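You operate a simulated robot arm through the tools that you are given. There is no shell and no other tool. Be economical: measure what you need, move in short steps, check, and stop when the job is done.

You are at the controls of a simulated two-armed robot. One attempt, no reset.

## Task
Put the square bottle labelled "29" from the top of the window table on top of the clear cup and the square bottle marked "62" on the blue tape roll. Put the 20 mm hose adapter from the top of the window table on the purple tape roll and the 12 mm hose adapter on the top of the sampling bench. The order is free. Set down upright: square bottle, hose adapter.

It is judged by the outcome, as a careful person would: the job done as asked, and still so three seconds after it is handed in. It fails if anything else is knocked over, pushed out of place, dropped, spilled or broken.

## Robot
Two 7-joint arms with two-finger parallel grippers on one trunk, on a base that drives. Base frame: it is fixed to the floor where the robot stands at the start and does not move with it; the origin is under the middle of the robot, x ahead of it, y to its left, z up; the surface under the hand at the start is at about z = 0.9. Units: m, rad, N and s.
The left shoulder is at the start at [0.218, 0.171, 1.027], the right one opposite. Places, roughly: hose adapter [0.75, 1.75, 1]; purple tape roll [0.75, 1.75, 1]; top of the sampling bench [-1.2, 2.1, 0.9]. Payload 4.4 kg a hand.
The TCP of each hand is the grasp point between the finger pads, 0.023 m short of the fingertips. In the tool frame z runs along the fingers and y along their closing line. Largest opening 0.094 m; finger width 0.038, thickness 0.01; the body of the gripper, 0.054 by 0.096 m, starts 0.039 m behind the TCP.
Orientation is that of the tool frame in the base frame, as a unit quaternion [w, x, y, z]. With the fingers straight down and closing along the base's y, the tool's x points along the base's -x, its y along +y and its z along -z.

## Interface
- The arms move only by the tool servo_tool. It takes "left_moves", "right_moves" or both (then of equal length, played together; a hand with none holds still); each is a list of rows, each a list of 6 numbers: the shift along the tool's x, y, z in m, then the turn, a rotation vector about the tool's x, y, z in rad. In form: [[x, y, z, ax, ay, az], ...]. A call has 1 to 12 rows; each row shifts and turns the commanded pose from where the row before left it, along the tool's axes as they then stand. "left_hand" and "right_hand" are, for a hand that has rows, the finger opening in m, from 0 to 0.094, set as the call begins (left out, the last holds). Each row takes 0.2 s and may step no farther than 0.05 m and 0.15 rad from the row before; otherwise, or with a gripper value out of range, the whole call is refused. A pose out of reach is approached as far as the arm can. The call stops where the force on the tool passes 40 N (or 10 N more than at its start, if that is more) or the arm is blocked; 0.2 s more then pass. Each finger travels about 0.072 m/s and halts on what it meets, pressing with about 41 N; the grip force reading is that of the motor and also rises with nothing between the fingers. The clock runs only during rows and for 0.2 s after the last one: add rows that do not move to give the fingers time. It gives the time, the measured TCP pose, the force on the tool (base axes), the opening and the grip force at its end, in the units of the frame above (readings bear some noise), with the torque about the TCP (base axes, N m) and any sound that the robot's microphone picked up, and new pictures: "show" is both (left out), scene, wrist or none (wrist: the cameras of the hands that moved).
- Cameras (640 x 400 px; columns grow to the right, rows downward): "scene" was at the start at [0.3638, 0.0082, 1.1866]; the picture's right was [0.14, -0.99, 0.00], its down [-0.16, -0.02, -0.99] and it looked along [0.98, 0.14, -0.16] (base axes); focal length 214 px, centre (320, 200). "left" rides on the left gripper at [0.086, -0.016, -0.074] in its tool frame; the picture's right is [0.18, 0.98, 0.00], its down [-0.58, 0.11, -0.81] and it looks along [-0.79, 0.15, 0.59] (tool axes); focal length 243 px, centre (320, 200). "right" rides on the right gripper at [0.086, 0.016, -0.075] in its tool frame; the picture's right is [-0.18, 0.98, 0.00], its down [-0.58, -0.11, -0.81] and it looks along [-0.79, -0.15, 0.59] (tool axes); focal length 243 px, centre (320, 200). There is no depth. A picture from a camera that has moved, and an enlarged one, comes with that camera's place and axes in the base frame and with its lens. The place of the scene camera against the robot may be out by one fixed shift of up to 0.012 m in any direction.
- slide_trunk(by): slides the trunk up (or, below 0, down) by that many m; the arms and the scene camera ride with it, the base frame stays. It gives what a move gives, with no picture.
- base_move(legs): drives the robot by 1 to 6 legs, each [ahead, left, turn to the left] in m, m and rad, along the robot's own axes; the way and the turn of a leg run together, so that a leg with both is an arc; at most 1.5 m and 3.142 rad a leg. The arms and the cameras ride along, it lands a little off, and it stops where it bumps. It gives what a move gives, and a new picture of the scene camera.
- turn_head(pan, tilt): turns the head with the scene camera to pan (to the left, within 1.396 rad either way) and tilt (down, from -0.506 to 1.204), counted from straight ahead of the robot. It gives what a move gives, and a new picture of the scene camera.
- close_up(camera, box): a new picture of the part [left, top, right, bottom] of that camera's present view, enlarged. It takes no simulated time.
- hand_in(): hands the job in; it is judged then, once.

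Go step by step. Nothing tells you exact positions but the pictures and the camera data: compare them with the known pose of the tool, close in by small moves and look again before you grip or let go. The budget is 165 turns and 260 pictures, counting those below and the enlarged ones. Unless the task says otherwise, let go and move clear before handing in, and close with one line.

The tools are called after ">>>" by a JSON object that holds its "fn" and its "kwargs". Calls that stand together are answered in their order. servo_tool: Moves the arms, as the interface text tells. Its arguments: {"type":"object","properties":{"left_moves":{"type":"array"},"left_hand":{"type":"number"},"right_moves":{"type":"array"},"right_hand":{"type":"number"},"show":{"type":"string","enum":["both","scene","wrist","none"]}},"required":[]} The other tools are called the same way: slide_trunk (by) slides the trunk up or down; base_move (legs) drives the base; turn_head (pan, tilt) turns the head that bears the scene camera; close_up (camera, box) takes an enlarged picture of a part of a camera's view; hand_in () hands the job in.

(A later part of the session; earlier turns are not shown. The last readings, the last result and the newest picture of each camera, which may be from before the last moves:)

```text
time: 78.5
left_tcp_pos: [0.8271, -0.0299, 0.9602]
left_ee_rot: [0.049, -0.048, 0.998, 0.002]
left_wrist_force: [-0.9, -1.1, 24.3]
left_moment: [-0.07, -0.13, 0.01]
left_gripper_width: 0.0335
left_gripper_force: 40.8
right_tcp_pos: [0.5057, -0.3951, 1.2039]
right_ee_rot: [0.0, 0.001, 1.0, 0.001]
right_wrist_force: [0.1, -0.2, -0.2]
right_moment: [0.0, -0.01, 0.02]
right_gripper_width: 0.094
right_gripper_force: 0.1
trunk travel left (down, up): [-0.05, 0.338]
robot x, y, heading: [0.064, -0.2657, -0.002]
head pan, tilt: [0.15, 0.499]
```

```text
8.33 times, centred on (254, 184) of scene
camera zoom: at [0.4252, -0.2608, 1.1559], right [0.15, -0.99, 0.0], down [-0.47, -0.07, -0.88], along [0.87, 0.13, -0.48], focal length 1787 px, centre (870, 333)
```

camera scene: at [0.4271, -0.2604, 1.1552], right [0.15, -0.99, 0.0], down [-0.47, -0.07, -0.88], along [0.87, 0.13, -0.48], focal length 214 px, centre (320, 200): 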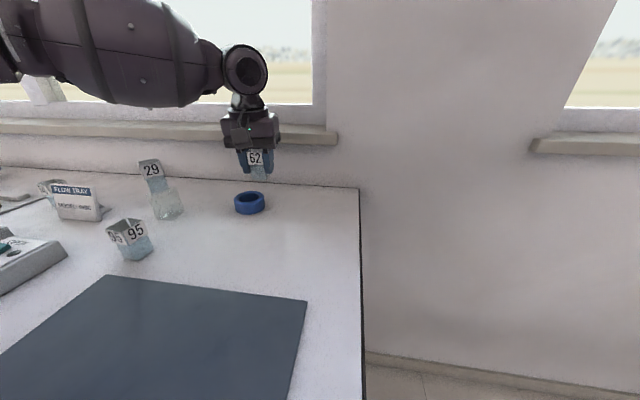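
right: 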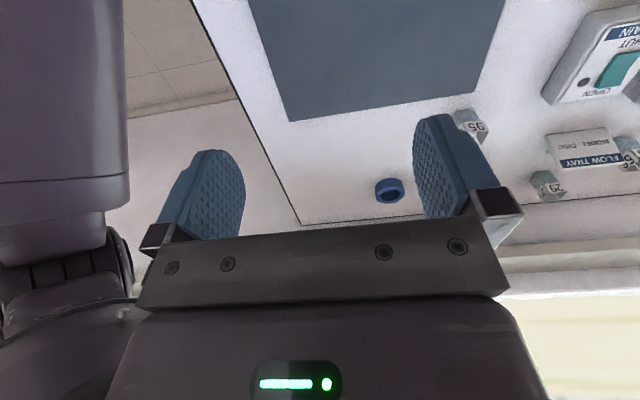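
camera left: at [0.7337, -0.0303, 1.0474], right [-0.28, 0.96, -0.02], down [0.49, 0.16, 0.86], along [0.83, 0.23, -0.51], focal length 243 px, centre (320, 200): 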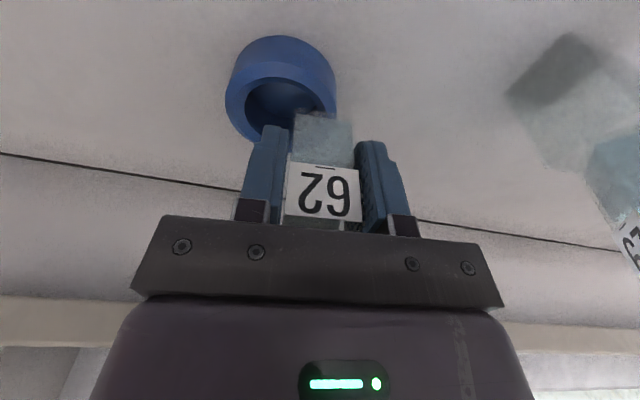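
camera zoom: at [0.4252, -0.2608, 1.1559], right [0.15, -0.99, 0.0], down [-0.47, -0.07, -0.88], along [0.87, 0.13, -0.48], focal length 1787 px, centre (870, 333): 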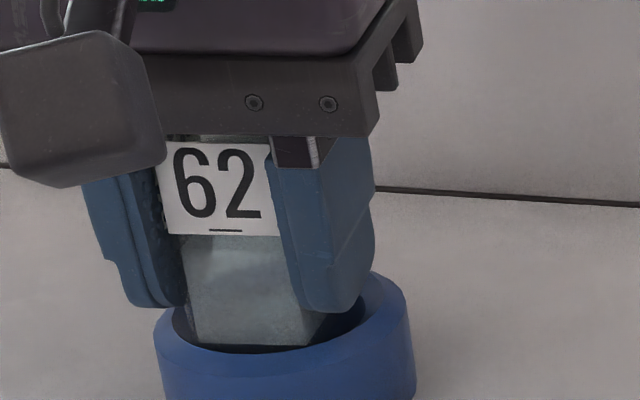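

>>> {"fn": "servo_tool", "kwargs": {"left_moves": [[-0.0002, 0, -0.0015, 0, 0, 0], [0, 0, 0, 0, 0, 0]], "show": "none"}}

>>> {"fn": "servo_tool", "kwargs": {"left_moves": [[-0.0001, 0, -0.0015, 0, 0, 0], [0, 0, 0, 0, 0, 0]], "show": "none"}}

```text
time: 79.1
left_tcp_pos: [0.8276, -0.0301, 0.9611]
left_ee_rot: [0.049, -0.048, 0.998, 0.003]
left_wrist_force: [-1.6, -3.0, 14.6]
left_moment: [-0.18, -0.03, -0.05]
left_gripper_width: 0.033
left_gripper_force: 41.0
right_tcp_pos: [0.5061, -0.3941, 1.2026]
right_ee_rot: [-0.001, 0.001, 1.0, 0.0]
right_wrist_force: [-0.2, 0.3, -0.7]
right_moment: [0.01, 0.02, -0.01]
right_gripper_width: 0.094
right_gripper_force: 0.1
trunk travel left (down, up): [-0.05, 0.338]
robot x, y, heading: [0.066, -0.269, -0.007]
head pan, tilt: [0.15, 0.499]
```

```text
time: 79.7
left_tcp_pos: [0.8273, -0.0288, 0.9614]
left_ee_rot: [0.048, -0.049, 0.998, 0.003]
left_wrist_force: [-0.8, -1.2, 4.9]
left_moment: [-0.05, 0.0, -0.03]
left_gripper_width: 0.0331
left_gripper_force: 41.1
right_tcp_pos: [0.5075, -0.3943, 1.2031]
right_ee_rot: [0.0, 0.002, 1.0, -0.001]
right_wrist_force: [1.1, -0.6, 0.6]
right_moment: [-0.01, -0.02, 0.0]
right_gripper_width: 0.0937
right_gripper_force: 0.1
trunk travel left (down, up): [-0.05, 0.338]
robot x, y, heading: [0.0631, -0.2683, 0.001]
head pan, tilt: [0.15, 0.499]
```

The load is now central (5 N, almost no moment), so the roll's bevel carries the bottle. I open just a little to see that it stays.

>>> {"fn": "servo_tool", "kwargs": {"left_moves": [[0, 0, 0, 0, 0, 0], [0, 0, 0, 0, 0, 0]], "left_hand": 0.042, "show": "wrist"}}

>>> {"fn": "close_up", "kwargs": {"camera": "scene", "box": [222, 160, 286, 208]}}

```text
time: 80.3
left_tcp_pos: [0.8287, -0.0289, 0.9625]
left_ee_rot: [0.048, -0.049, 0.998, 0.003]
left_wrist_force: [-0.2, -0.2, 0.5]
left_moment: [0.01, 0.0, 0.01]
left_gripper_width: 0.0416
left_gripper_force: 0.0
right_tcp_pos: [0.5079, -0.3942, 1.2027]
right_ee_rot: [-0.001, 0.001, 1.0, 0.0]
right_wrist_force: [0.6, -0.7, 0.1]
right_moment: [-0.02, -0.03, 0.02]
right_gripper_width: 0.0941
right_gripper_force: 0.1
trunk travel left (down, up): [-0.05, 0.338]
robot x, y, heading: [0.0627, -0.2662, 0.001]
head pan, tilt: [0.15, 0.499]
camera left: at [0.7362, -0.0522, 1.0284], right [-0.28, 0.96, -0.02], down [0.49, 0.16, 0.86], along [0.83, 0.23, -0.51], focal length 243 px, centre (320, 200)
```

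left: 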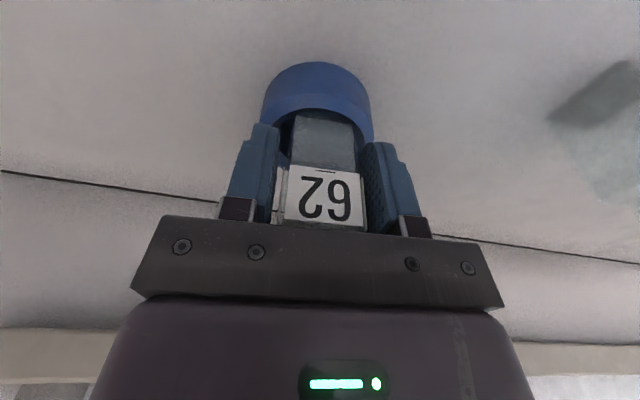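

```text
8.33 times, centred on (254, 184) of scene
camera zoom: at [0.4272, -0.2599, 1.1552], right [0.15, -0.99, 0.0], down [-0.47, -0.07, -0.88], along [0.87, 0.13, -0.48], focal length 1787 px, centre (870, 333)
```

zoom: 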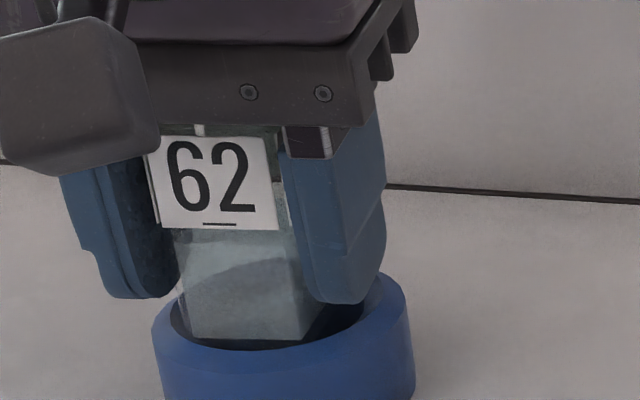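

The bottle stays put on the roll. I open fully and rise vertically.

>>> {"fn": "servo_tool", "kwargs": {"left_moves": [[0, 0, 0, 0, 0, 0], [0, 0, 0, 0, 0, 0], [0, 0, 0, 0, 0, 0], [-0.002, 0, -0.02, 0, 0, 0], [-0.004, 0, -0.04, 0, 0, 0], [-0.003, 0, -0.04, 0, 0, 0], [0, 0, -0.03, 0, 0, 0], [0, 0, 0, 0, 0, 0]], "left_hand": 0.094}}

>>> {"fn": "close_up", "kwargs": {"camera": "scene", "box": [205, 145, 301, 225]}}

```text
time: 82.1
left_tcp_pos: [0.8243, -0.0317, 1.0929]
left_ee_rot: [0.049, -0.049, 0.998, 0.003]
left_wrist_force: [-0.5, 0.2, 0.0]
left_moment: [0.01, 0.03, 0.01]
left_gripper_width: 0.094
left_gripper_force: 0.1
right_tcp_pos: [0.5075, -0.3939, 1.2024]
right_ee_rot: [-0.002, 0.0, 1.0, 0.0]
right_wrist_force: [0.5, 0.2, -0.2]
right_moment: [-0.01, 0.04, -0.01]
right_gripper_width: 0.0939
right_gripper_force: 0.0
trunk travel left (down, up): [-0.05, 0.338]
robot x, y, heading: [0.0663, -0.267, -0.006]
head pan, tilt: [0.15, 0.499]
camera scene: at [0.4275, -0.2599, 1.155], right [0.15, -0.99, 0.0], down [-0.47, -0.07, -0.88], along [0.87, 0.13, -0.48], focal length 214 px, centre (320, 200)
camera left: at [0.7331, -0.0549, 1.1595], right [-0.28, 0.96, -0.02], down [0.49, 0.16, 0.86], along [0.83, 0.23, -0.51], focal length 243 px, centre (320, 200)
```

scene: 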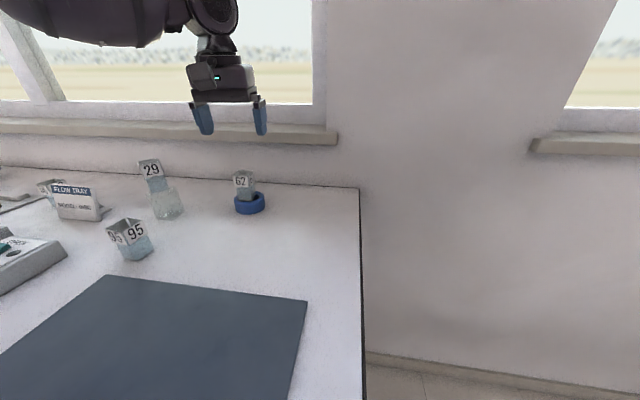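
left: 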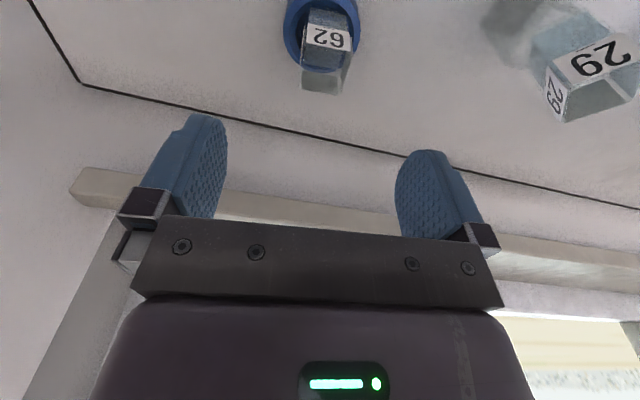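

```text
5.00 times, centred on (253, 185) of scene
camera zoom: at [0.4275, -0.2599, 1.155], right [0.15, -0.99, 0.0], down [-0.47, -0.07, -0.88], along [0.87, 0.13, -0.48], focal length 1072 px, centre (655, 275)
```

zoom: 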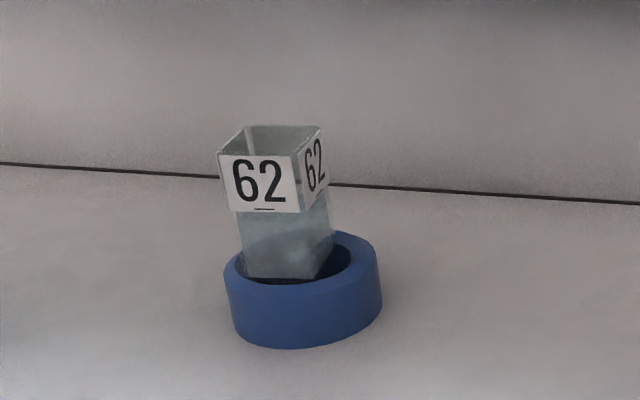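

62 stands on the blue roll. Now to the adapters at the far left: I pull the left hand in, back off and look left along the table.

>>> {"fn": "servo_tool", "kwargs": {"left_moves": [[0.04, 0.01, -0.02, 0, 0.05, 0], [0.04, 0.01, -0.02, 0, 0.05, 0.05], [0.045, 0.01, 0, 0, 0, 0.05], [0.045, 0.0, 0, 0, 0, 0], [0.045, 0.0, 0, 0, 0, 0], [0, 0, 0, 0, 0, 0]], "show": "none"}}

>>> {"fn": "base_move", "kwargs": {"legs": [[-0.2, 0, 0]]}}

>>> {"fn": "turn_head", "kwargs": {"pan": 1.1, "tilt": 0.35}}

```text
time: 83.5
left_tcp_pos: [0.6062, -0.008, 1.1273]
left_ee_rot: [-0.003, 0.0, 1.0, 0.002]
left_wrist_force: [0.5, -0.4, 0.4]
left_moment: [-0.01, -0.01, 0.01]
left_gripper_width: 0.0939
left_gripper_force: 0.0
right_tcp_pos: [0.5083, -0.3934, 1.2031]
right_ee_rot: [-0.002, 0.0, 1.0, 0.0]
right_wrist_force: [-0.3, -0.4, -0.1]
right_moment: [-0.01, 0.01, -0.01]
right_gripper_width: 0.094
right_gripper_force: 0.1
trunk travel left (down, up): [-0.05, 0.338]
robot x, y, heading: [0.064, -0.2641, -0.003]
head pan, tilt: [0.15, 0.499]
```

```text
time: 85.1
left_tcp_pos: [0.4054, -0.0083, 1.1279]
left_ee_rot: [-0.001, 0.0, 1.0, 0.001]
left_wrist_force: [-0.7, 0.0, 0.1]
left_moment: [-0.06, -0.02, 0.01]
left_gripper_width: 0.0942
left_gripper_force: 0.1
right_tcp_pos: [0.3067, -0.3924, 1.2026]
right_ee_rot: [-0.001, 0.002, 1.0, 0.0]
right_wrist_force: [-0.3, 0.2, 0.3]
right_moment: [0.0, -0.01, 0.02]
right_gripper_width: 0.0941
right_gripper_force: 0.1
trunk travel left (down, up): [-0.05, 0.338]
robot x, y, heading: [-0.1348, -0.2667, -0.001]
head pan, tilt: [0.15, 0.499]
camera scene: at [0.2269, -0.2593, 1.1553], right [0.15, -0.99, 0.0], down [-0.47, -0.07, -0.88], along [0.87, 0.13, -0.48], focal length 214 px, centre (320, 200)
```

scene: 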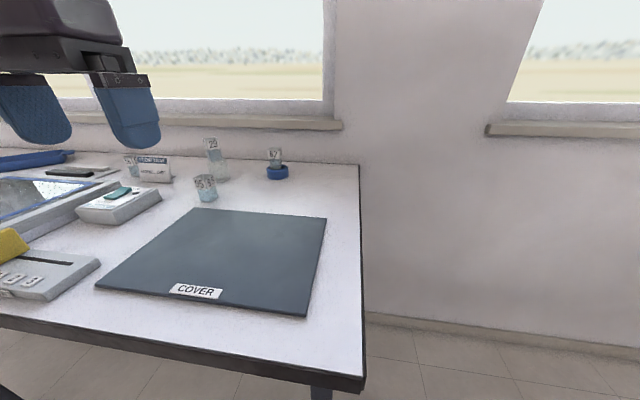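

```text
time: 86.3
left_tcp_pos: [0.4058, -0.0066, 1.1278]
left_ee_rot: [-0.001, 0.001, 1.0, 0.001]
left_wrist_force: [0.9, 0.5, -0.2]
left_moment: [0.0, -0.02, -0.01]
left_gripper_width: 0.0941
left_gripper_force: 0.1
right_tcp_pos: [0.3077, -0.3927, 1.2028]
right_ee_rot: [-0.001, 0.001, 1.0, -0.001]
right_wrist_force: [-0.4, -0.9, -0.7]
right_moment: [0.01, -0.04, 0.04]
right_gripper_width: 0.0938
right_gripper_force: 0.3
trunk travel left (down, up): [-0.05, 0.338]
robot x, y, heading: [-0.1346, -0.2687, 0.003]
head pan, tilt: [1.1, 0.351]
camera scene: at [0.1798, -0.1899, 1.1689], right [0.89, -0.46, 0.0], down [-0.16, -0.31, -0.94], along [0.43, 0.84, -0.34], focal length 214 px, centre (320, 200)
```

scene: 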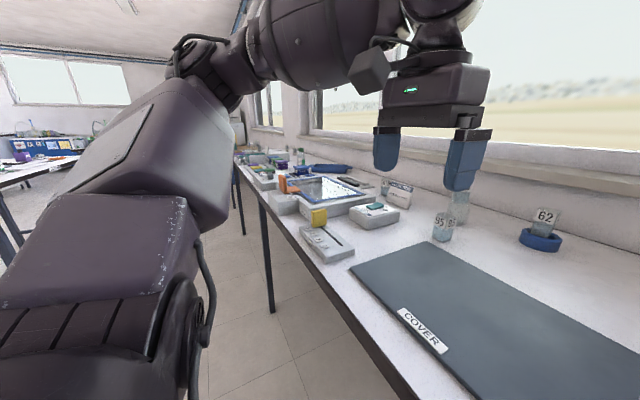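

The aisle is free. I back off a bit more and strafe left along the table.

>>> {"fn": "base_move", "kwargs": {"legs": [[-0.15, 0, 0], [0, 1.3, 0]]}}

>>> {"fn": "turn_head", "kwargs": {"pan": 0.6, "tilt": 0.3}}

```text
time: 98.7
left_tcp_pos: [0.2438, 1.2715, 1.1287]
left_ee_rot: [-0.001, -0.005, 1.0, 0.001]
left_wrist_force: [-0.2, 0.0, 0.2]
left_moment: [0.0, 0.02, 0.01]
left_gripper_width: 0.0941
left_gripper_force: 0.0
right_tcp_pos: [0.1502, 0.8855, 1.2023]
right_ee_rot: [-0.001, -0.005, 1.0, 0.0]
right_wrist_force: [0.0, 0.0, 0.2]
right_moment: [0.01, 0.02, -0.02]
right_gripper_width: 0.0939
right_gripper_force: 0.1
trunk travel left (down, up): [-0.05, 0.338]
robot x, y, heading: [-0.296, 1.0021, 0.018]
head pan, tilt: [1.1, 0.351]
camera scene: at [0.0207, 1.0873, 1.1689], right [0.9, -0.44, 0.0], down [-0.15, -0.31, -0.94], along [0.42, 0.84, -0.34], focal length 214 px, centre (320, 200)
```

scene: 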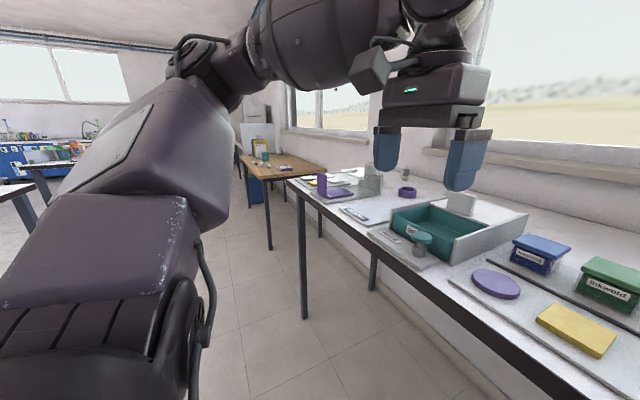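

```text
time: 99.6
left_tcp_pos: [0.245, 1.2732, 1.1282]
left_ee_rot: [-0.001, -0.005, 1.0, 0.001]
left_wrist_force: [0.2, 0.1, 0.2]
left_moment: [-0.01, 0.0, -0.03]
left_gripper_width: 0.0937
left_gripper_force: 0.0
right_tcp_pos: [0.1507, 0.886, 1.2024]
right_ee_rot: [-0.001, -0.005, 1.0, 0.0]
right_wrist_force: [0.3, 0.8, -0.5]
right_moment: [0.01, 0.0, -0.01]
right_gripper_width: 0.0941
right_gripper_force: 0.1
trunk travel left (down, up): [-0.05, 0.338]
robot x, y, heading: [-0.296, 1.0056, 0.013]
head pan, tilt: [0.6, 0.3]
camera scene: at [0.0558, 1.0575, 1.1736], right [0.57, -0.82, 0.0], down [-0.24, -0.17, -0.96], along [0.78, 0.55, -0.3], focal length 214 px, centre (320, 200)
```

scene: 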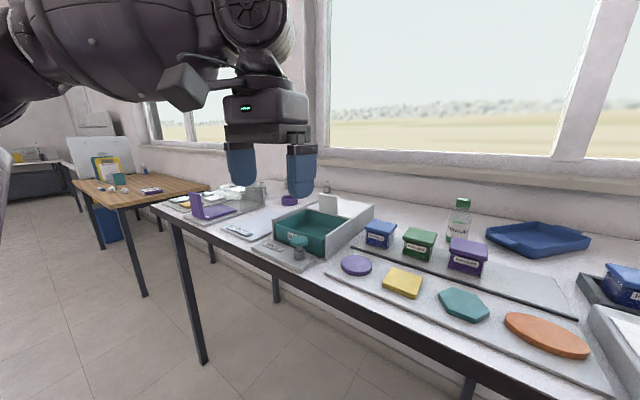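

I see the purple roll behind the teal drawer unit. I go a bit further left and look straight at it.

>>> {"fn": "base_move", "kwargs": {"legs": [[0, 0.42, 0]]}}

>>> {"fn": "turn_head", "kwargs": {"pan": 0.3, "tilt": 0.3}}

>>> {"fn": "close_up", "kwargs": {"camera": "scene", "box": [180, 130, 420, 280]}}

>>> {"fn": "close_up", "kwargs": {"camera": "left", "box": [0, 0, 640, 400]}}

```text
time: 103.8
left_tcp_pos: [0.242, 1.6914, 1.1279]
left_ee_rot: [0.0, -0.004, 1.0, 0.0]
left_wrist_force: [-0.4, -0.4, -0.6]
left_moment: [0.01, 0.01, 0.04]
left_gripper_width: 0.0939
left_gripper_force: 0.1
right_tcp_pos: [0.1458, 1.3035, 1.2028]
right_ee_rot: [0.0, -0.004, 1.0, 0.0]
right_wrist_force: [-0.1, -0.6, -0.4]
right_moment: [0.01, -0.01, -0.02]
right_gripper_width: 0.0941
right_gripper_force: 0.1
trunk travel left (down, up): [-0.05, 0.338]
robot x, y, heading: [-0.3022, 1.4262, 0.01]
head pan, tilt: [0.6, 0.3]
camera scene: at [0.0517, 1.4758, 1.1736], right [0.57, -0.82, 0.0], down [-0.24, -0.17, -0.96], along [0.78, 0.55, -0.3], focal length 214 px, centre (320, 200)
```

scene: 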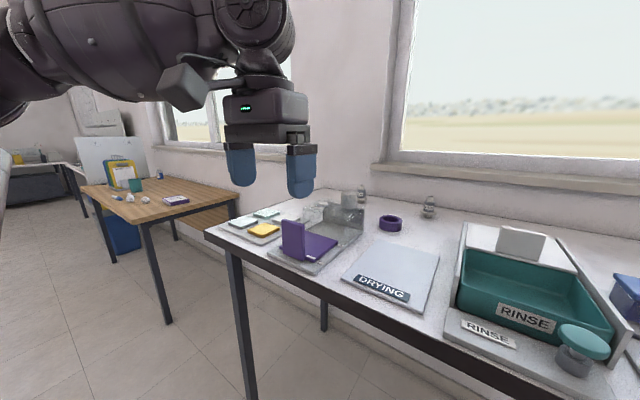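

```text
time: 104.6
left_tcp_pos: [0.2413, 1.6904, 1.1283]
left_ee_rot: [-0.001, -0.005, 1.0, 0.0]
left_wrist_force: [0.1, 0.2, 1.0]
left_moment: [-0.04, -0.02, -0.03]
left_gripper_width: 0.094
left_gripper_force: 0.0
right_tcp_pos: [0.1474, 1.3052, 1.2023]
right_ee_rot: [0.0, -0.005, 1.0, 0.0]
right_wrist_force: [1.3, -1.0, 1.0]
right_moment: [-0.01, 0.01, 0.02]
right_gripper_width: 0.0942
right_gripper_force: 0.0
trunk travel left (down, up): [-0.05, 0.338]
robot x, y, heading: [-0.2998, 1.4246, 0.003]
head pan, tilt: [0.3, 0.3]
camera scene: at [0.0641, 1.4507, 1.1737], right [0.31, -0.95, 0.0], down [-0.28, -0.09, -0.96], along [0.91, 0.29, -0.3], focal length 214 px, centre (320, 200)
```

scene: 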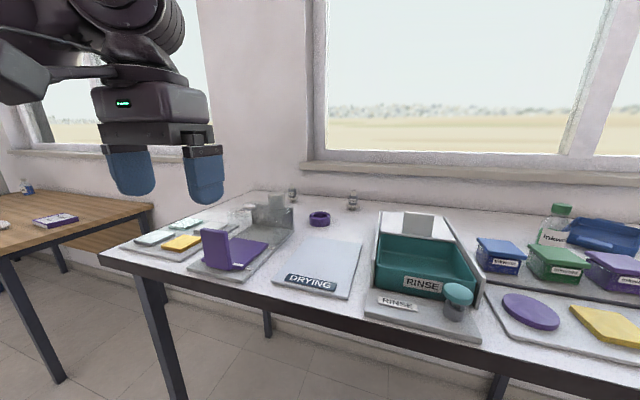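

```text
2.67 times, centred on (300, 205) of scene
camera zoom: at [0.0641, 1.4507, 1.1737], right [0.31, -0.95, 0.0], down [-0.28, -0.09, -0.96], along [0.91, 0.29, -0.3], focal length 572 px, centre (373, 187)
```

zoom: 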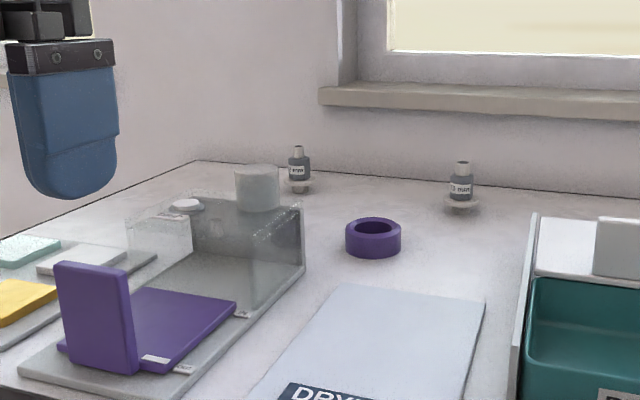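

```text
1.00 times, centred on (320, 200) of left (not enlarged: the box is as wide or as high as the picture)
camera zoom: at [0.1546, 1.6745, 1.203], right [-0.19, 0.98, 0.0], down [0.58, 0.11, 0.81], along [0.79, 0.16, -0.59], focal length 243 px, centre (320, 200)
```

zoom: 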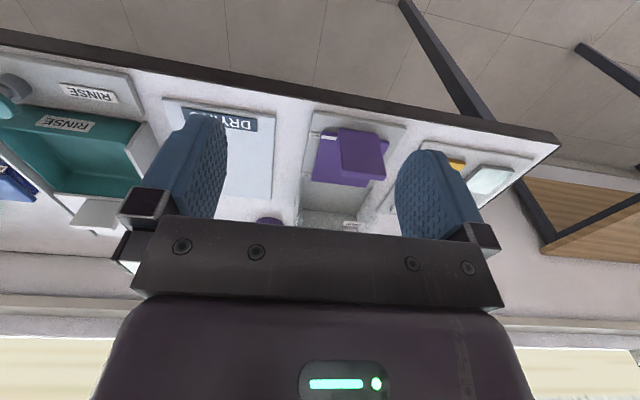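

Two labelled adapters stand at the back, on either side behind the purple roll. I read their labels.

>>> {"fn": "close_up", "kwargs": {"camera": "scene", "box": [276, 180, 308, 206]}}

>>> {"fn": "close_up", "kwargs": {"camera": "scene", "box": [336, 184, 368, 210]}}

>>> {"fn": "close_up", "kwargs": {"camera": "scene", "box": [300, 200, 348, 230]}}

```text
15.38 times, centred on (292, 193) of scene
camera zoom: at [0.0641, 1.4507, 1.1737], right [0.31, -0.95, 0.0], down [-0.28, -0.09, -0.96], along [0.91, 0.29, -0.3], focal length 3300 px, centre (751, 308)
```

zoom: 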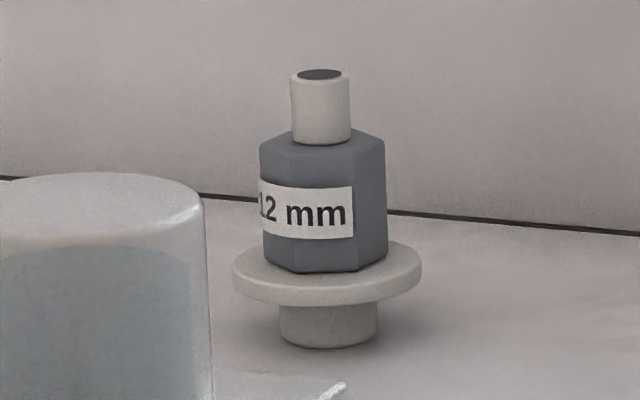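

```text
15.38 times, centred on (352, 197) of scene
camera zoom: at [0.0641, 1.4507, 1.1737], right [0.31, -0.95, 0.0], down [-0.28, -0.09, -0.96], along [0.91, 0.29, -0.3], focal length 3300 px, centre (-172, 246)
```

zoom: 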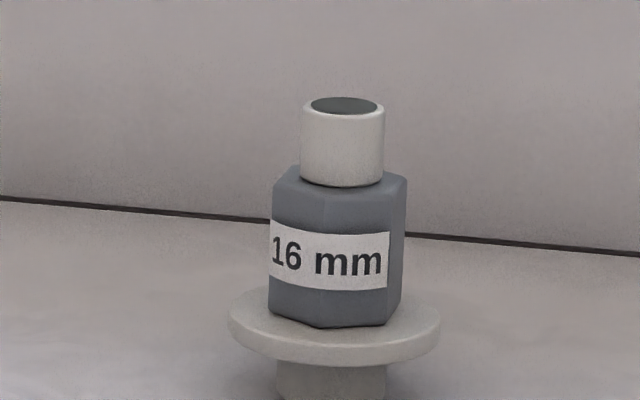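

```text
13.33 times, centred on (324, 215) of scene
camera zoom: at [0.0641, 1.4507, 1.1737], right [0.31, -0.95, 0.0], down [-0.28, -0.09, -0.96], along [0.91, 0.29, -0.3], focal length 2860 px, centre (267, 0)
```

zoom: 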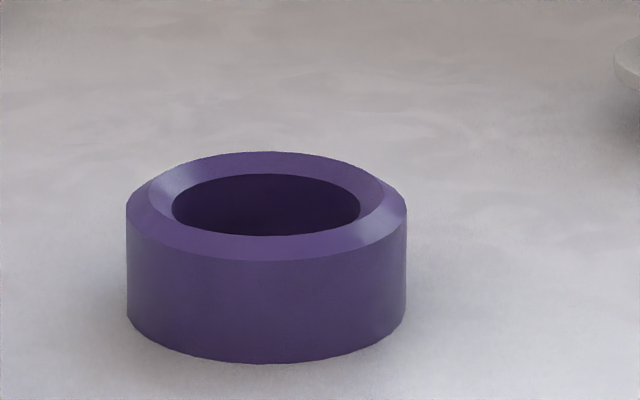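

The left one is 12 mm, the right one 16 mm (a decoy). I look for the 20 mm one.

>>> {"fn": "close_up", "kwargs": {"camera": "scene", "box": [210, 170, 322, 240]}}

>>> {"fn": "close_up", "kwargs": {"camera": "scene", "box": [360, 170, 640, 330]}}

>>> {"fn": "turn_head", "kwargs": {"pan": 0.9, "tilt": 0.2}}

```text
5.71 times, centred on (266, 205) of scene
camera zoom: at [0.0641, 1.4507, 1.1737], right [0.31, -0.95, 0.0], down [-0.28, -0.09, -0.96], along [0.91, 0.29, -0.3], focal length 1226 px, centre (629, 171)
```

zoom: 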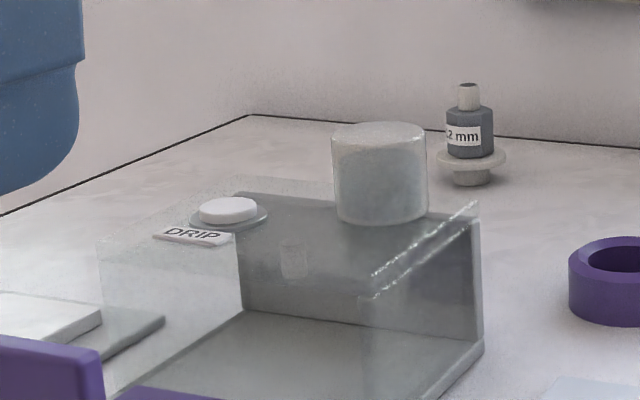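

```text
2.29 times, centred on (500, 250) of scene
camera zoom: at [0.0641, 1.4507, 1.1737], right [0.31, -0.95, 0.0], down [-0.28, -0.09, -0.96], along [0.91, 0.29, -0.3], focal length 490 px, centre (-91, 86)
```

zoom: 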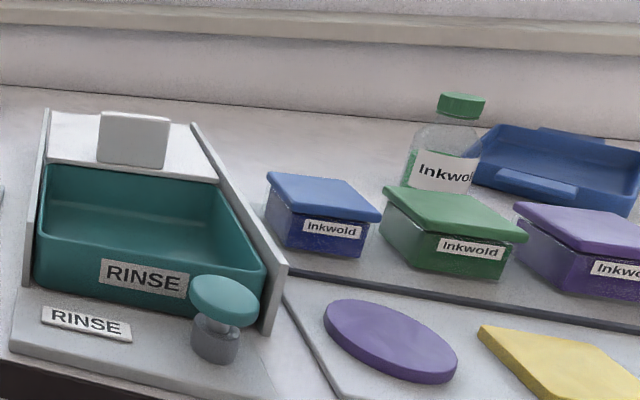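

```text
time: 105.6
left_tcp_pos: [0.2411, 1.6909, 1.127]
left_ee_rot: [-0.001, -0.004, 1.0, 0.001]
left_wrist_force: [0.0, 1.3, 0.2]
left_moment: [0.02, -0.02, -0.01]
left_gripper_width: 0.0938
left_gripper_force: 0.0
right_tcp_pos: [0.1471, 1.3044, 1.2034]
right_ee_rot: [-0.001, -0.004, 1.0, 0.0]
right_wrist_force: [0.0, 0.0, 0.3]
right_moment: [-0.01, 0.02, -0.02]
right_gripper_width: 0.094
right_gripper_force: 0.1
trunk travel left (down, up): [-0.05, 0.338]
robot x, y, heading: [-0.3, 1.4254, 0.01]
head pan, tilt: [0.901, 0.201]
camera scene: at [0.0325, 1.4957, 1.1829], right [0.79, -0.61, 0.0], down [-0.12, -0.16, -0.98], along [0.6, 0.77, -0.2], focal length 214 px, centre (320, 200)
```

scene: 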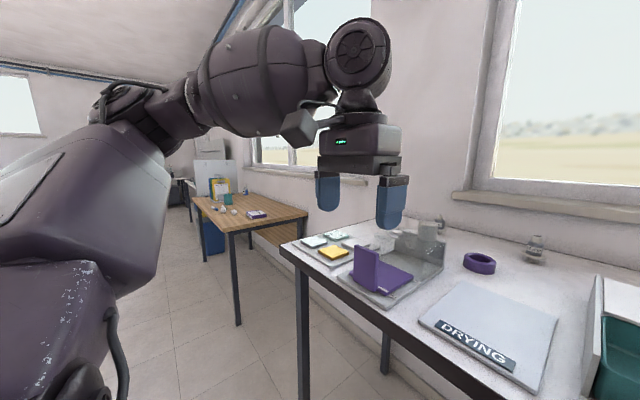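

The 20 mm one isn't in sight from here. I raise the trunk for a higher view.

>>> {"fn": "slide_trunk", "kwargs": {"by": 0.33}}

>>> {"fn": "turn_head", "kwargs": {"pan": 0.35, "tilt": 0.5}}

>>> {"fn": "close_up", "kwargs": {"camera": "scene", "box": [200, 100, 440, 250]}}

>>> {"fn": "close_up", "kwargs": {"camera": "scene", "box": [400, 100, 640, 250]}}

```text
time: 108.9
left_tcp_pos: [0.2408, 1.6907, 1.4575]
left_ee_rot: [-0.001, -0.004, 1.0, 0.0]
left_wrist_force: [0.3, -0.1, -0.3]
left_moment: [0.01, -0.02, 0.02]
left_gripper_width: 0.0938
left_gripper_force: 0.1
right_tcp_pos: [0.1466, 1.3036, 1.5323]
right_ee_rot: [-0.001, -0.005, 1.0, 0.0]
right_wrist_force: [-0.9, 1.1, 0.1]
right_moment: [0.02, 0.01, 0.0]
right_gripper_width: 0.0941
right_gripper_force: 0.0
trunk travel left (down, up): [-0.38, 0.008]
robot x, y, heading: [-0.2976, 1.4243, 0.006]
head pan, tilt: [0.901, 0.201]
```

```text
time: 109.8
left_tcp_pos: [0.2414, 1.6906, 1.4588]
left_ee_rot: [-0.001, -0.005, 1.0, 0.001]
left_wrist_force: [0.4, 0.1, 0.4]
left_moment: [-0.01, -0.02, 0.02]
left_gripper_width: 0.0941
left_gripper_force: 0.0
right_tcp_pos: [0.1463, 1.3045, 1.5328]
right_ee_rot: [0.0, -0.005, 1.0, 0.001]
right_wrist_force: [0.7, -1.2, -0.7]
right_moment: [-0.02, -0.02, 0.03]
right_gripper_width: 0.094
right_gripper_force: 0.0
trunk travel left (down, up): [-0.38, 0.008]
robot x, y, heading: [-0.2955, 1.4251, 0.01]
head pan, tilt: [0.351, 0.499]
camera scene: at [-0.1571, 1.4523, 1.524], right [0.35, -0.94, 0.0], down [-0.45, -0.17, -0.88], along [0.82, 0.31, -0.48], focal length 214 px, centre (320, 200)
```

scene: 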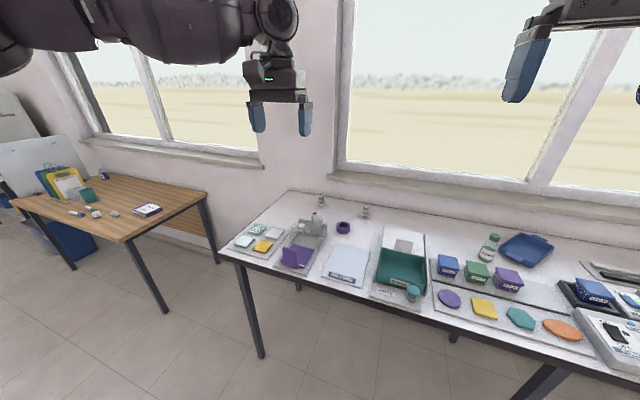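

```text
2.67 times, centred on (320, 175) of scene
camera zoom: at [-0.1571, 1.4523, 1.524], right [0.35, -0.94, 0.0], down [-0.45, -0.17, -0.88], along [0.82, 0.31, -0.48], focal length 572 px, centre (320, 267)
```

zoom: 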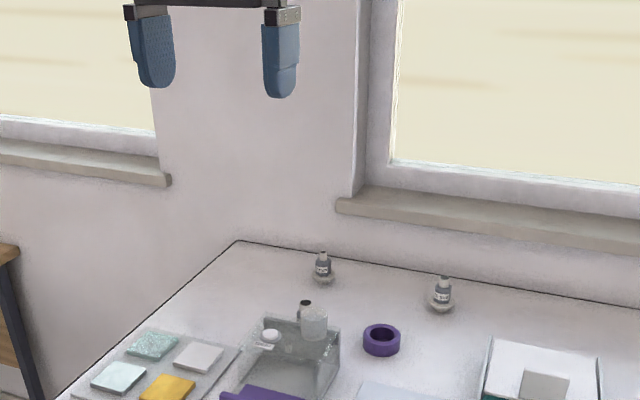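

```text
2.67 times, centred on (520, 175) of scene
camera zoom: at [-0.1571, 1.4523, 1.524], right [0.35, -0.94, 0.0], down [-0.45, -0.17, -0.88], along [0.82, 0.31, -0.48], focal length 572 px, centre (-213, 267)
```

zoom: 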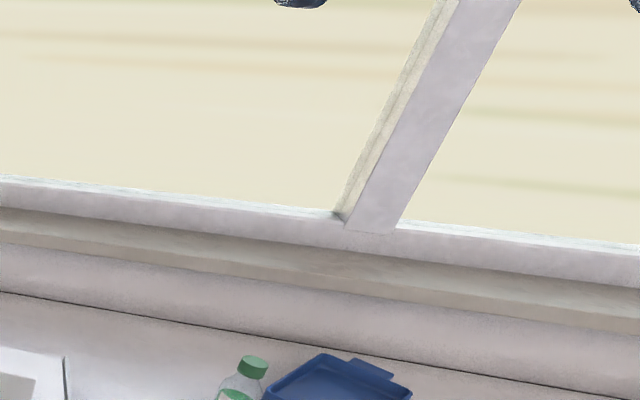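

>>> {"fn": "close_up", "kwargs": {"camera": "scene", "box": [296, 205, 344, 240]}}

>>> {"fn": "turn_head", "kwargs": {"pan": 0.35, "tilt": 0.9}}

```text
11.43 times, centred on (320, 222) of scene
camera zoom: at [-0.1571, 1.4523, 1.524], right [0.35, -0.94, 0.0], down [-0.45, -0.17, -0.88], along [0.82, 0.31, -0.48], focal length 2451 px, centre (320, -57)
```

zoom: 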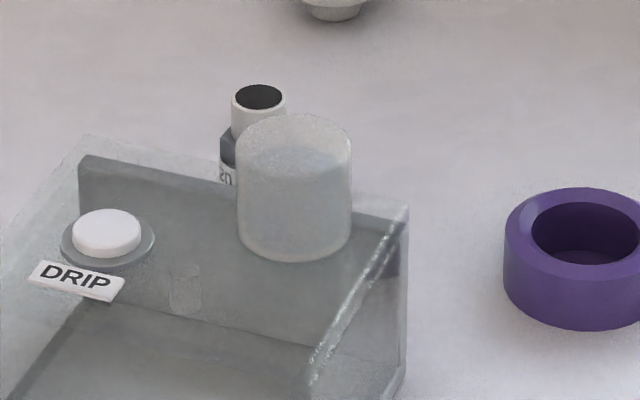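

```text
time: 110.7
left_tcp_pos: [0.2408, 1.6902, 1.4576]
left_ee_rot: [-0.002, -0.005, 1.0, 0.002]
left_wrist_force: [-0.1, -0.6, 0.5]
left_moment: [0.01, 0.01, 0.0]
left_gripper_width: 0.094
left_gripper_force: 0.1
right_tcp_pos: [0.1466, 1.3037, 1.5336]
right_ee_rot: [0.0, -0.005, 1.0, 0.0]
right_wrist_force: [1.1, 0.0, 0.4]
right_moment: [0.05, 0.0, 0.01]
right_gripper_width: 0.0939
right_gripper_force: 0.1
trunk travel left (down, up): [-0.38, 0.008]
robot x, y, heading: [-0.2981, 1.4259, 0.006]
head pan, tilt: [0.351, 0.901]
camera scene: at [-0.1715, 1.4468, 1.4902], right [0.35, -0.94, 0.0], down [-0.73, -0.28, -0.62], along [0.58, 0.22, -0.78], focal length 214 px, centre (320, 200)
```

scene: 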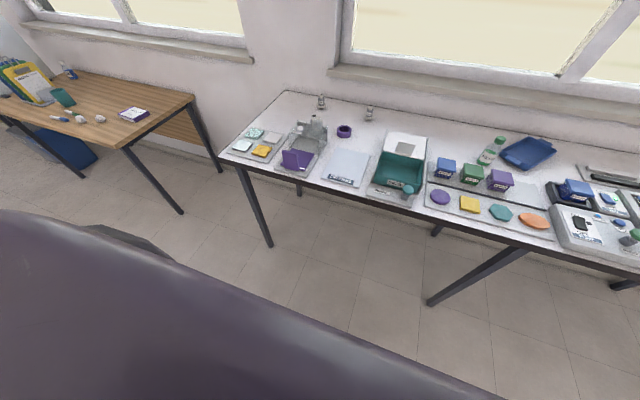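

The 20 mm adapter stands just behind the drip rig, left of the purple roll. I lower the trunk and drive closer.

>>> {"fn": "slide_trunk", "kwargs": {"by": -0.33}}

>>> {"fn": "base_move", "kwargs": {"legs": [[0, 0.1, 0], [0.25, 0, 0]]}}

>>> {"fn": "close_up", "kwargs": {"camera": "left", "box": [0, 0, 640, 399]}}

```text
time: 114.0
left_tcp_pos: [0.2396, 1.6899, 1.1298]
left_ee_rot: [0.001, -0.004, 1.0, 0.002]
left_wrist_force: [0.3, 0.0, 0.5]
left_moment: [0.02, -0.03, -0.01]
left_gripper_width: 0.0941
left_gripper_force: 0.1
right_tcp_pos: [0.1455, 1.3035, 1.2043]
right_ee_rot: [0.0, -0.005, 1.0, 0.0]
right_wrist_force: [0.1, 0.5, 0.0]
right_moment: [0.0, 0.01, -0.01]
right_gripper_width: 0.0941
right_gripper_force: 0.1
trunk travel left (down, up): [-0.05, 0.338]
robot x, y, heading: [-0.2966, 1.4234, 0.011]
head pan, tilt: [0.351, 0.901]
```

```text
time: 116.9
left_tcp_pos: [0.4875, 1.7953, 1.1287]
left_ee_rot: [-0.001, -0.006, 1.0, 0.001]
left_wrist_force: [0.9, 0.2, -0.3]
left_moment: [-0.03, 0.04, 0.01]
left_gripper_width: 0.0939
left_gripper_force: 0.1
right_tcp_pos: [0.3947, 1.4086, 1.2022]
right_ee_rot: [-0.001, -0.006, 1.0, -0.001]
right_wrist_force: [0.5, 0.3, -0.2]
right_moment: [-0.02, -0.03, -0.02]
right_gripper_width: 0.0939
right_gripper_force: 0.2
trunk travel left (down, up): [-0.05, 0.338]
robot x, y, heading: [-0.0515, 1.5295, 0.01]
head pan, tilt: [0.351, 0.901]
camera scene: at [0.2933, 1.5529, 1.1213], right [0.35, -0.93, 0.0], down [-0.73, -0.28, -0.62], along [0.58, 0.22, -0.78], focal length 214 px, centre (320, 200)
```

scene: 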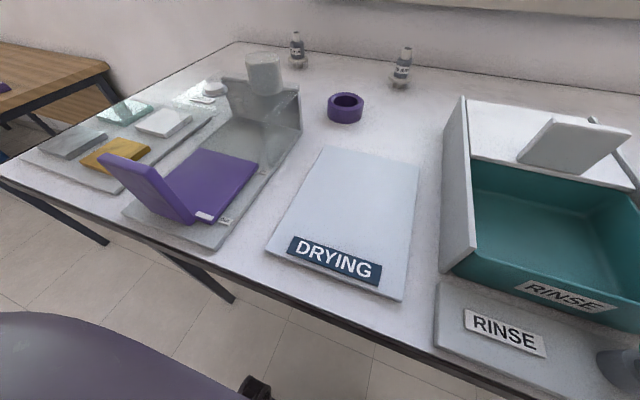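

```text
1.00 times, centred on (320, 200) of left (not enlarged: the box is as wide or as high as the picture)
camera zoom: at [0.4013, 1.7789, 1.203], right [-0.2, 0.98, 0.0], down [0.58, 0.11, 0.81], along [0.79, 0.16, -0.59], focal length 243 px, centre (320, 200)
```

zoom: 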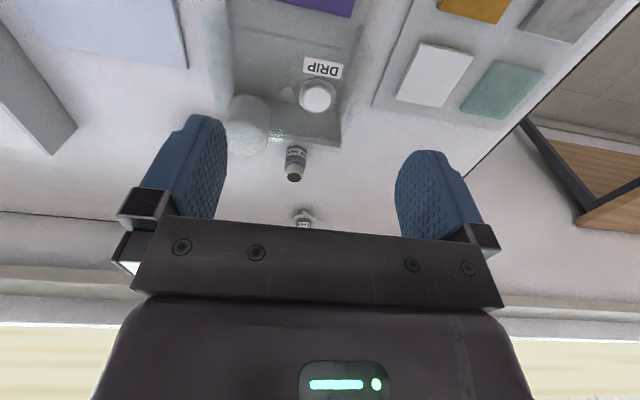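

>>> {"fn": "close_up", "kwargs": {"camera": "left", "box": [210, 60, 370, 160]}}

>>> {"fn": "close_up", "kwargs": {"camera": "left", "box": [255, 130, 335, 190]}}

>>> {"fn": "close_up", "kwargs": {"camera": "scene", "box": [180, 30, 380, 155]}}

```text
4.00 times, centred on (290, 110) of left
camera zoom: at [0.4013, 1.7789, 1.203], right [-0.2, 0.98, 0.0], down [0.58, 0.11, 0.81], along [0.79, 0.16, -0.59], focal length 970 px, centre (440, 560)
```

zoom: 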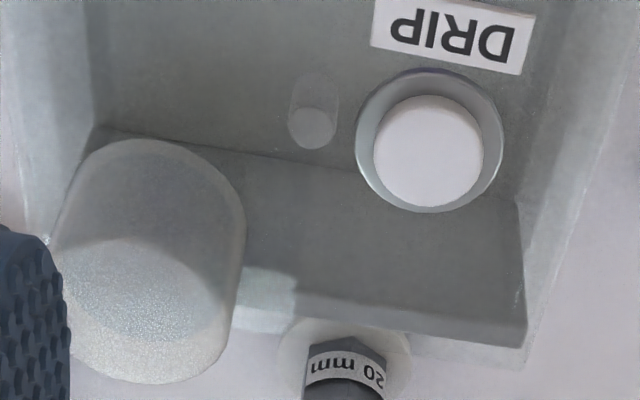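

```text
6.67 times, centred on (295, 160) of left
camera zoom: at [0.4013, 1.7789, 1.203], right [-0.2, 0.98, 0.0], down [0.58, 0.11, 0.81], along [0.79, 0.16, -0.59], focal length 1618 px, centre (487, 467)
```

zoom: 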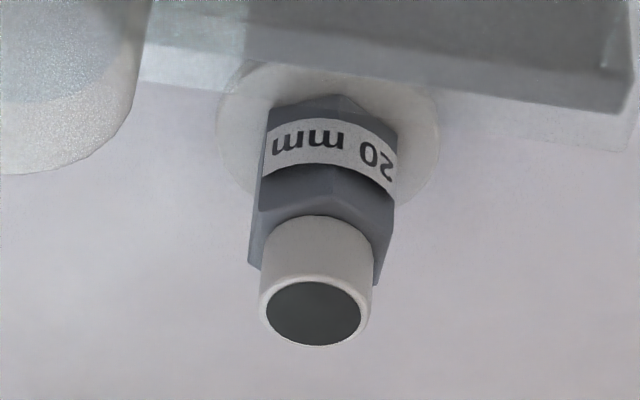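

```text
3.20 times, centred on (280, 92) of scene
camera zoom: at [0.2933, 1.5529, 1.1213], right [0.35, -0.93, 0.0], down [-0.73, -0.28, -0.62], along [0.58, 0.22, -0.78], focal length 686 px, centre (448, 544)
```

zoom: 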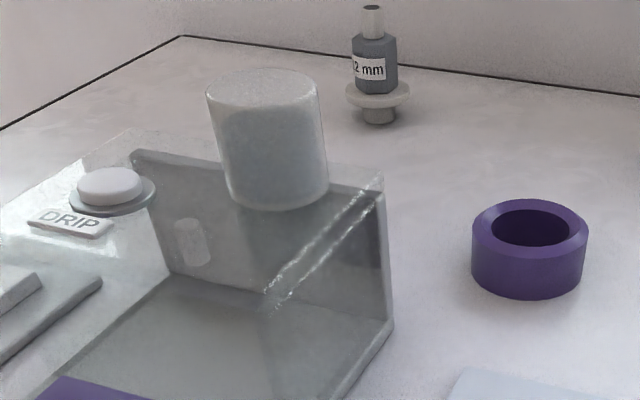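

Confirmed "20 mm" at about (0.660, 1.795), with a jar of liquid close by on the rig. I'll approach from above with the hand leaned forward slightly so that its camera clears the jar.

>>> {"fn": "servo_tool", "kwargs": {"left_moves": [[-0.043, 0, 0, 0, 0, 0.04], [-0.043, 0, 0, 0, 0, 0.04], [-0.043, 0, 0, 0, 0, 0], [-0.03, 0.0, 0.0, 0, 0, 0], [0, 0.0, 0.04, 0, 0.075, 0], [0, 0.0, 0.02, 0, 0.075, 0], [0, 0, 0, 0, 0, 0]]}}

>>> {"fn": "close_up", "kwargs": {"camera": "left", "box": [200, 0, 440, 150]}}

```text
time: 118.5
left_tcp_pos: [0.6467, 1.7879, 1.0676]
left_ee_rot: [-0.077, 0.034, 0.996, 0.004]
left_wrist_force: [0.1, 0.4, -0.2]
left_moment: [0.0, 0.02, -0.03]
left_gripper_width: 0.0942
left_gripper_force: 0.1
right_tcp_pos: [0.3936, 1.4092, 1.2042]
right_ee_rot: [-0.001, -0.007, 1.0, -0.001]
right_wrist_force: [0.0, 0.8, -0.5]
right_moment: [0.01, -0.04, 0.01]
right_gripper_width: 0.094
right_gripper_force: 0.1
trunk travel left (down, up): [-0.05, 0.338]
robot x, y, heading: [-0.0498, 1.5213, 0.011]
head pan, tilt: [0.351, 0.901]
camera scene: at [0.2927, 1.553, 1.1216], right [0.35, -0.93, 0.0], down [-0.73, -0.28, -0.62], along [0.58, 0.22, -0.78], focal length 214 px, centre (320, 200)
camera left: at [0.5711, 1.7787, 1.1547], right [-0.11, 0.99, 0.03], down [0.7, 0.06, 0.71], along [0.7, 0.1, -0.7], focal length 243 px, centre (320, 200)
```

scene: 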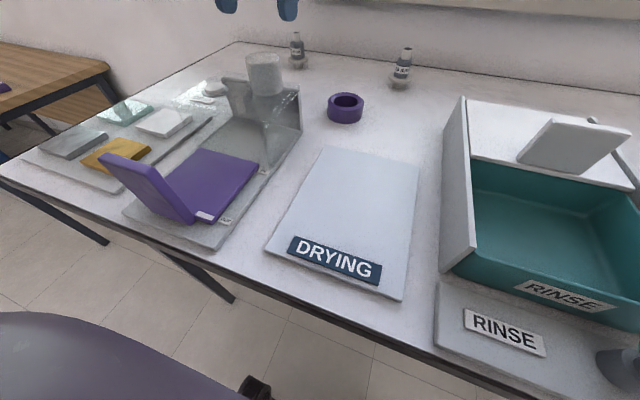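
left: 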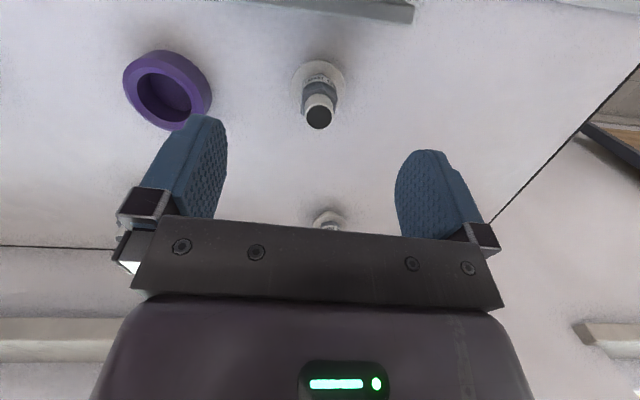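

```text
2.67 times, centred on (320, 75) of left
camera zoom: at [0.5711, 1.7787, 1.1547], right [-0.11, 0.99, 0.03], down [0.7, 0.06, 0.71], along [0.7, 0.1, -0.7], focal length 647 px, centre (320, 533)
```

zoom: 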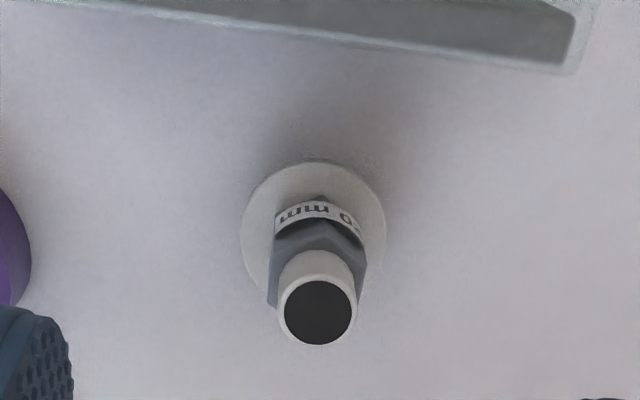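

Clear view: adapter axis at (0.657, 1.793), the rig's rear edge at x≈0.60, so there's room. I straighten the yaw and descend most of the way.

>>> {"fn": "servo_tool", "kwargs": {"left_moves": [[-0.0066, 0.0013, 0.0268, 0, 0, -0.07], [-0.0066, 0.0013, 0.0268, 0, 0, 0], [-0.0066, 0.0013, 0.0268, 0, 0, 0], [0, 0, 0, 0, 0, 0]]}}

>>> {"fn": "close_up", "kwargs": {"camera": "left", "box": [220, 30, 420, 155]}}

```text
time: 119.5
left_tcp_pos: [0.6521, 1.7929, 0.9879]
left_ee_rot: [-0.075, 0.0, 0.997, 0.006]
left_wrist_force: [0.9, -0.3, 0.1]
left_moment: [0.01, -0.02, 0.0]
left_gripper_width: 0.0941
left_gripper_force: 0.0
right_tcp_pos: [0.394, 1.4093, 1.2023]
right_ee_rot: [-0.001, -0.006, 1.0, 0.0]
right_wrist_force: [-1.1, 0.5, 0.6]
right_moment: [0.01, -0.02, 0.01]
right_gripper_width: 0.0941
right_gripper_force: 0.2
trunk travel left (down, up): [-0.05, 0.338]
robot x, y, heading: [-0.0499, 1.525, 0.007]
head pan, tilt: [0.351, 0.901]
camera scene: at [0.2925, 1.5529, 1.1216], right [0.35, -0.93, 0.0], down [-0.73, -0.28, -0.62], along [0.58, 0.22, -0.78], focal length 214 px, centre (320, 200)
camera left: at [0.5775, 1.7784, 1.0735], right [-0.18, 0.98, 0.04], down [0.7, 0.1, 0.71], along [0.69, 0.16, -0.7], focal length 243 px, centre (320, 200)
```

scene: 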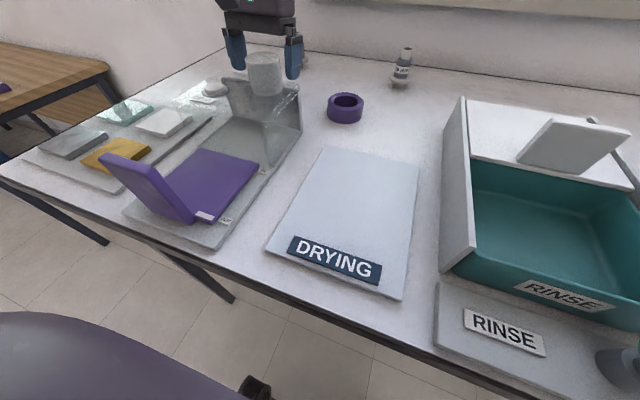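
left: 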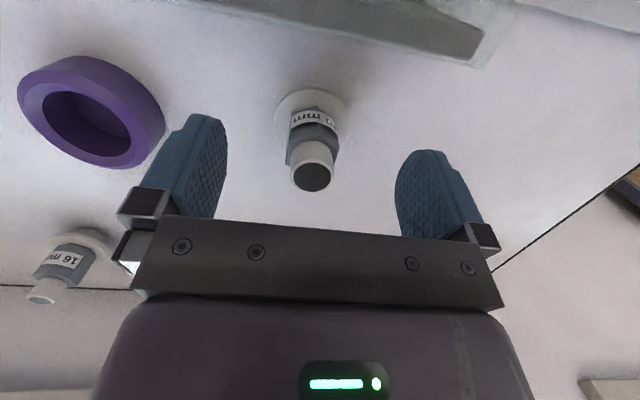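

```text
3.20 times, centred on (320, 92) of left
camera zoom: at [0.5775, 1.7784, 1.0735], right [-0.18, 0.98, 0.04], down [0.7, 0.1, 0.71], along [0.69, 0.16, -0.7], focal length 776 px, centre (320, 544)
```

zoom: 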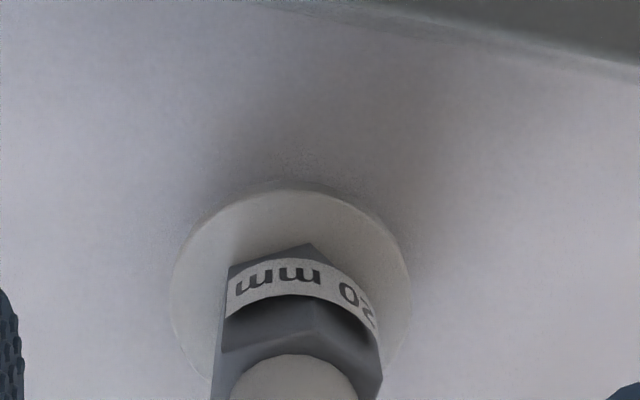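

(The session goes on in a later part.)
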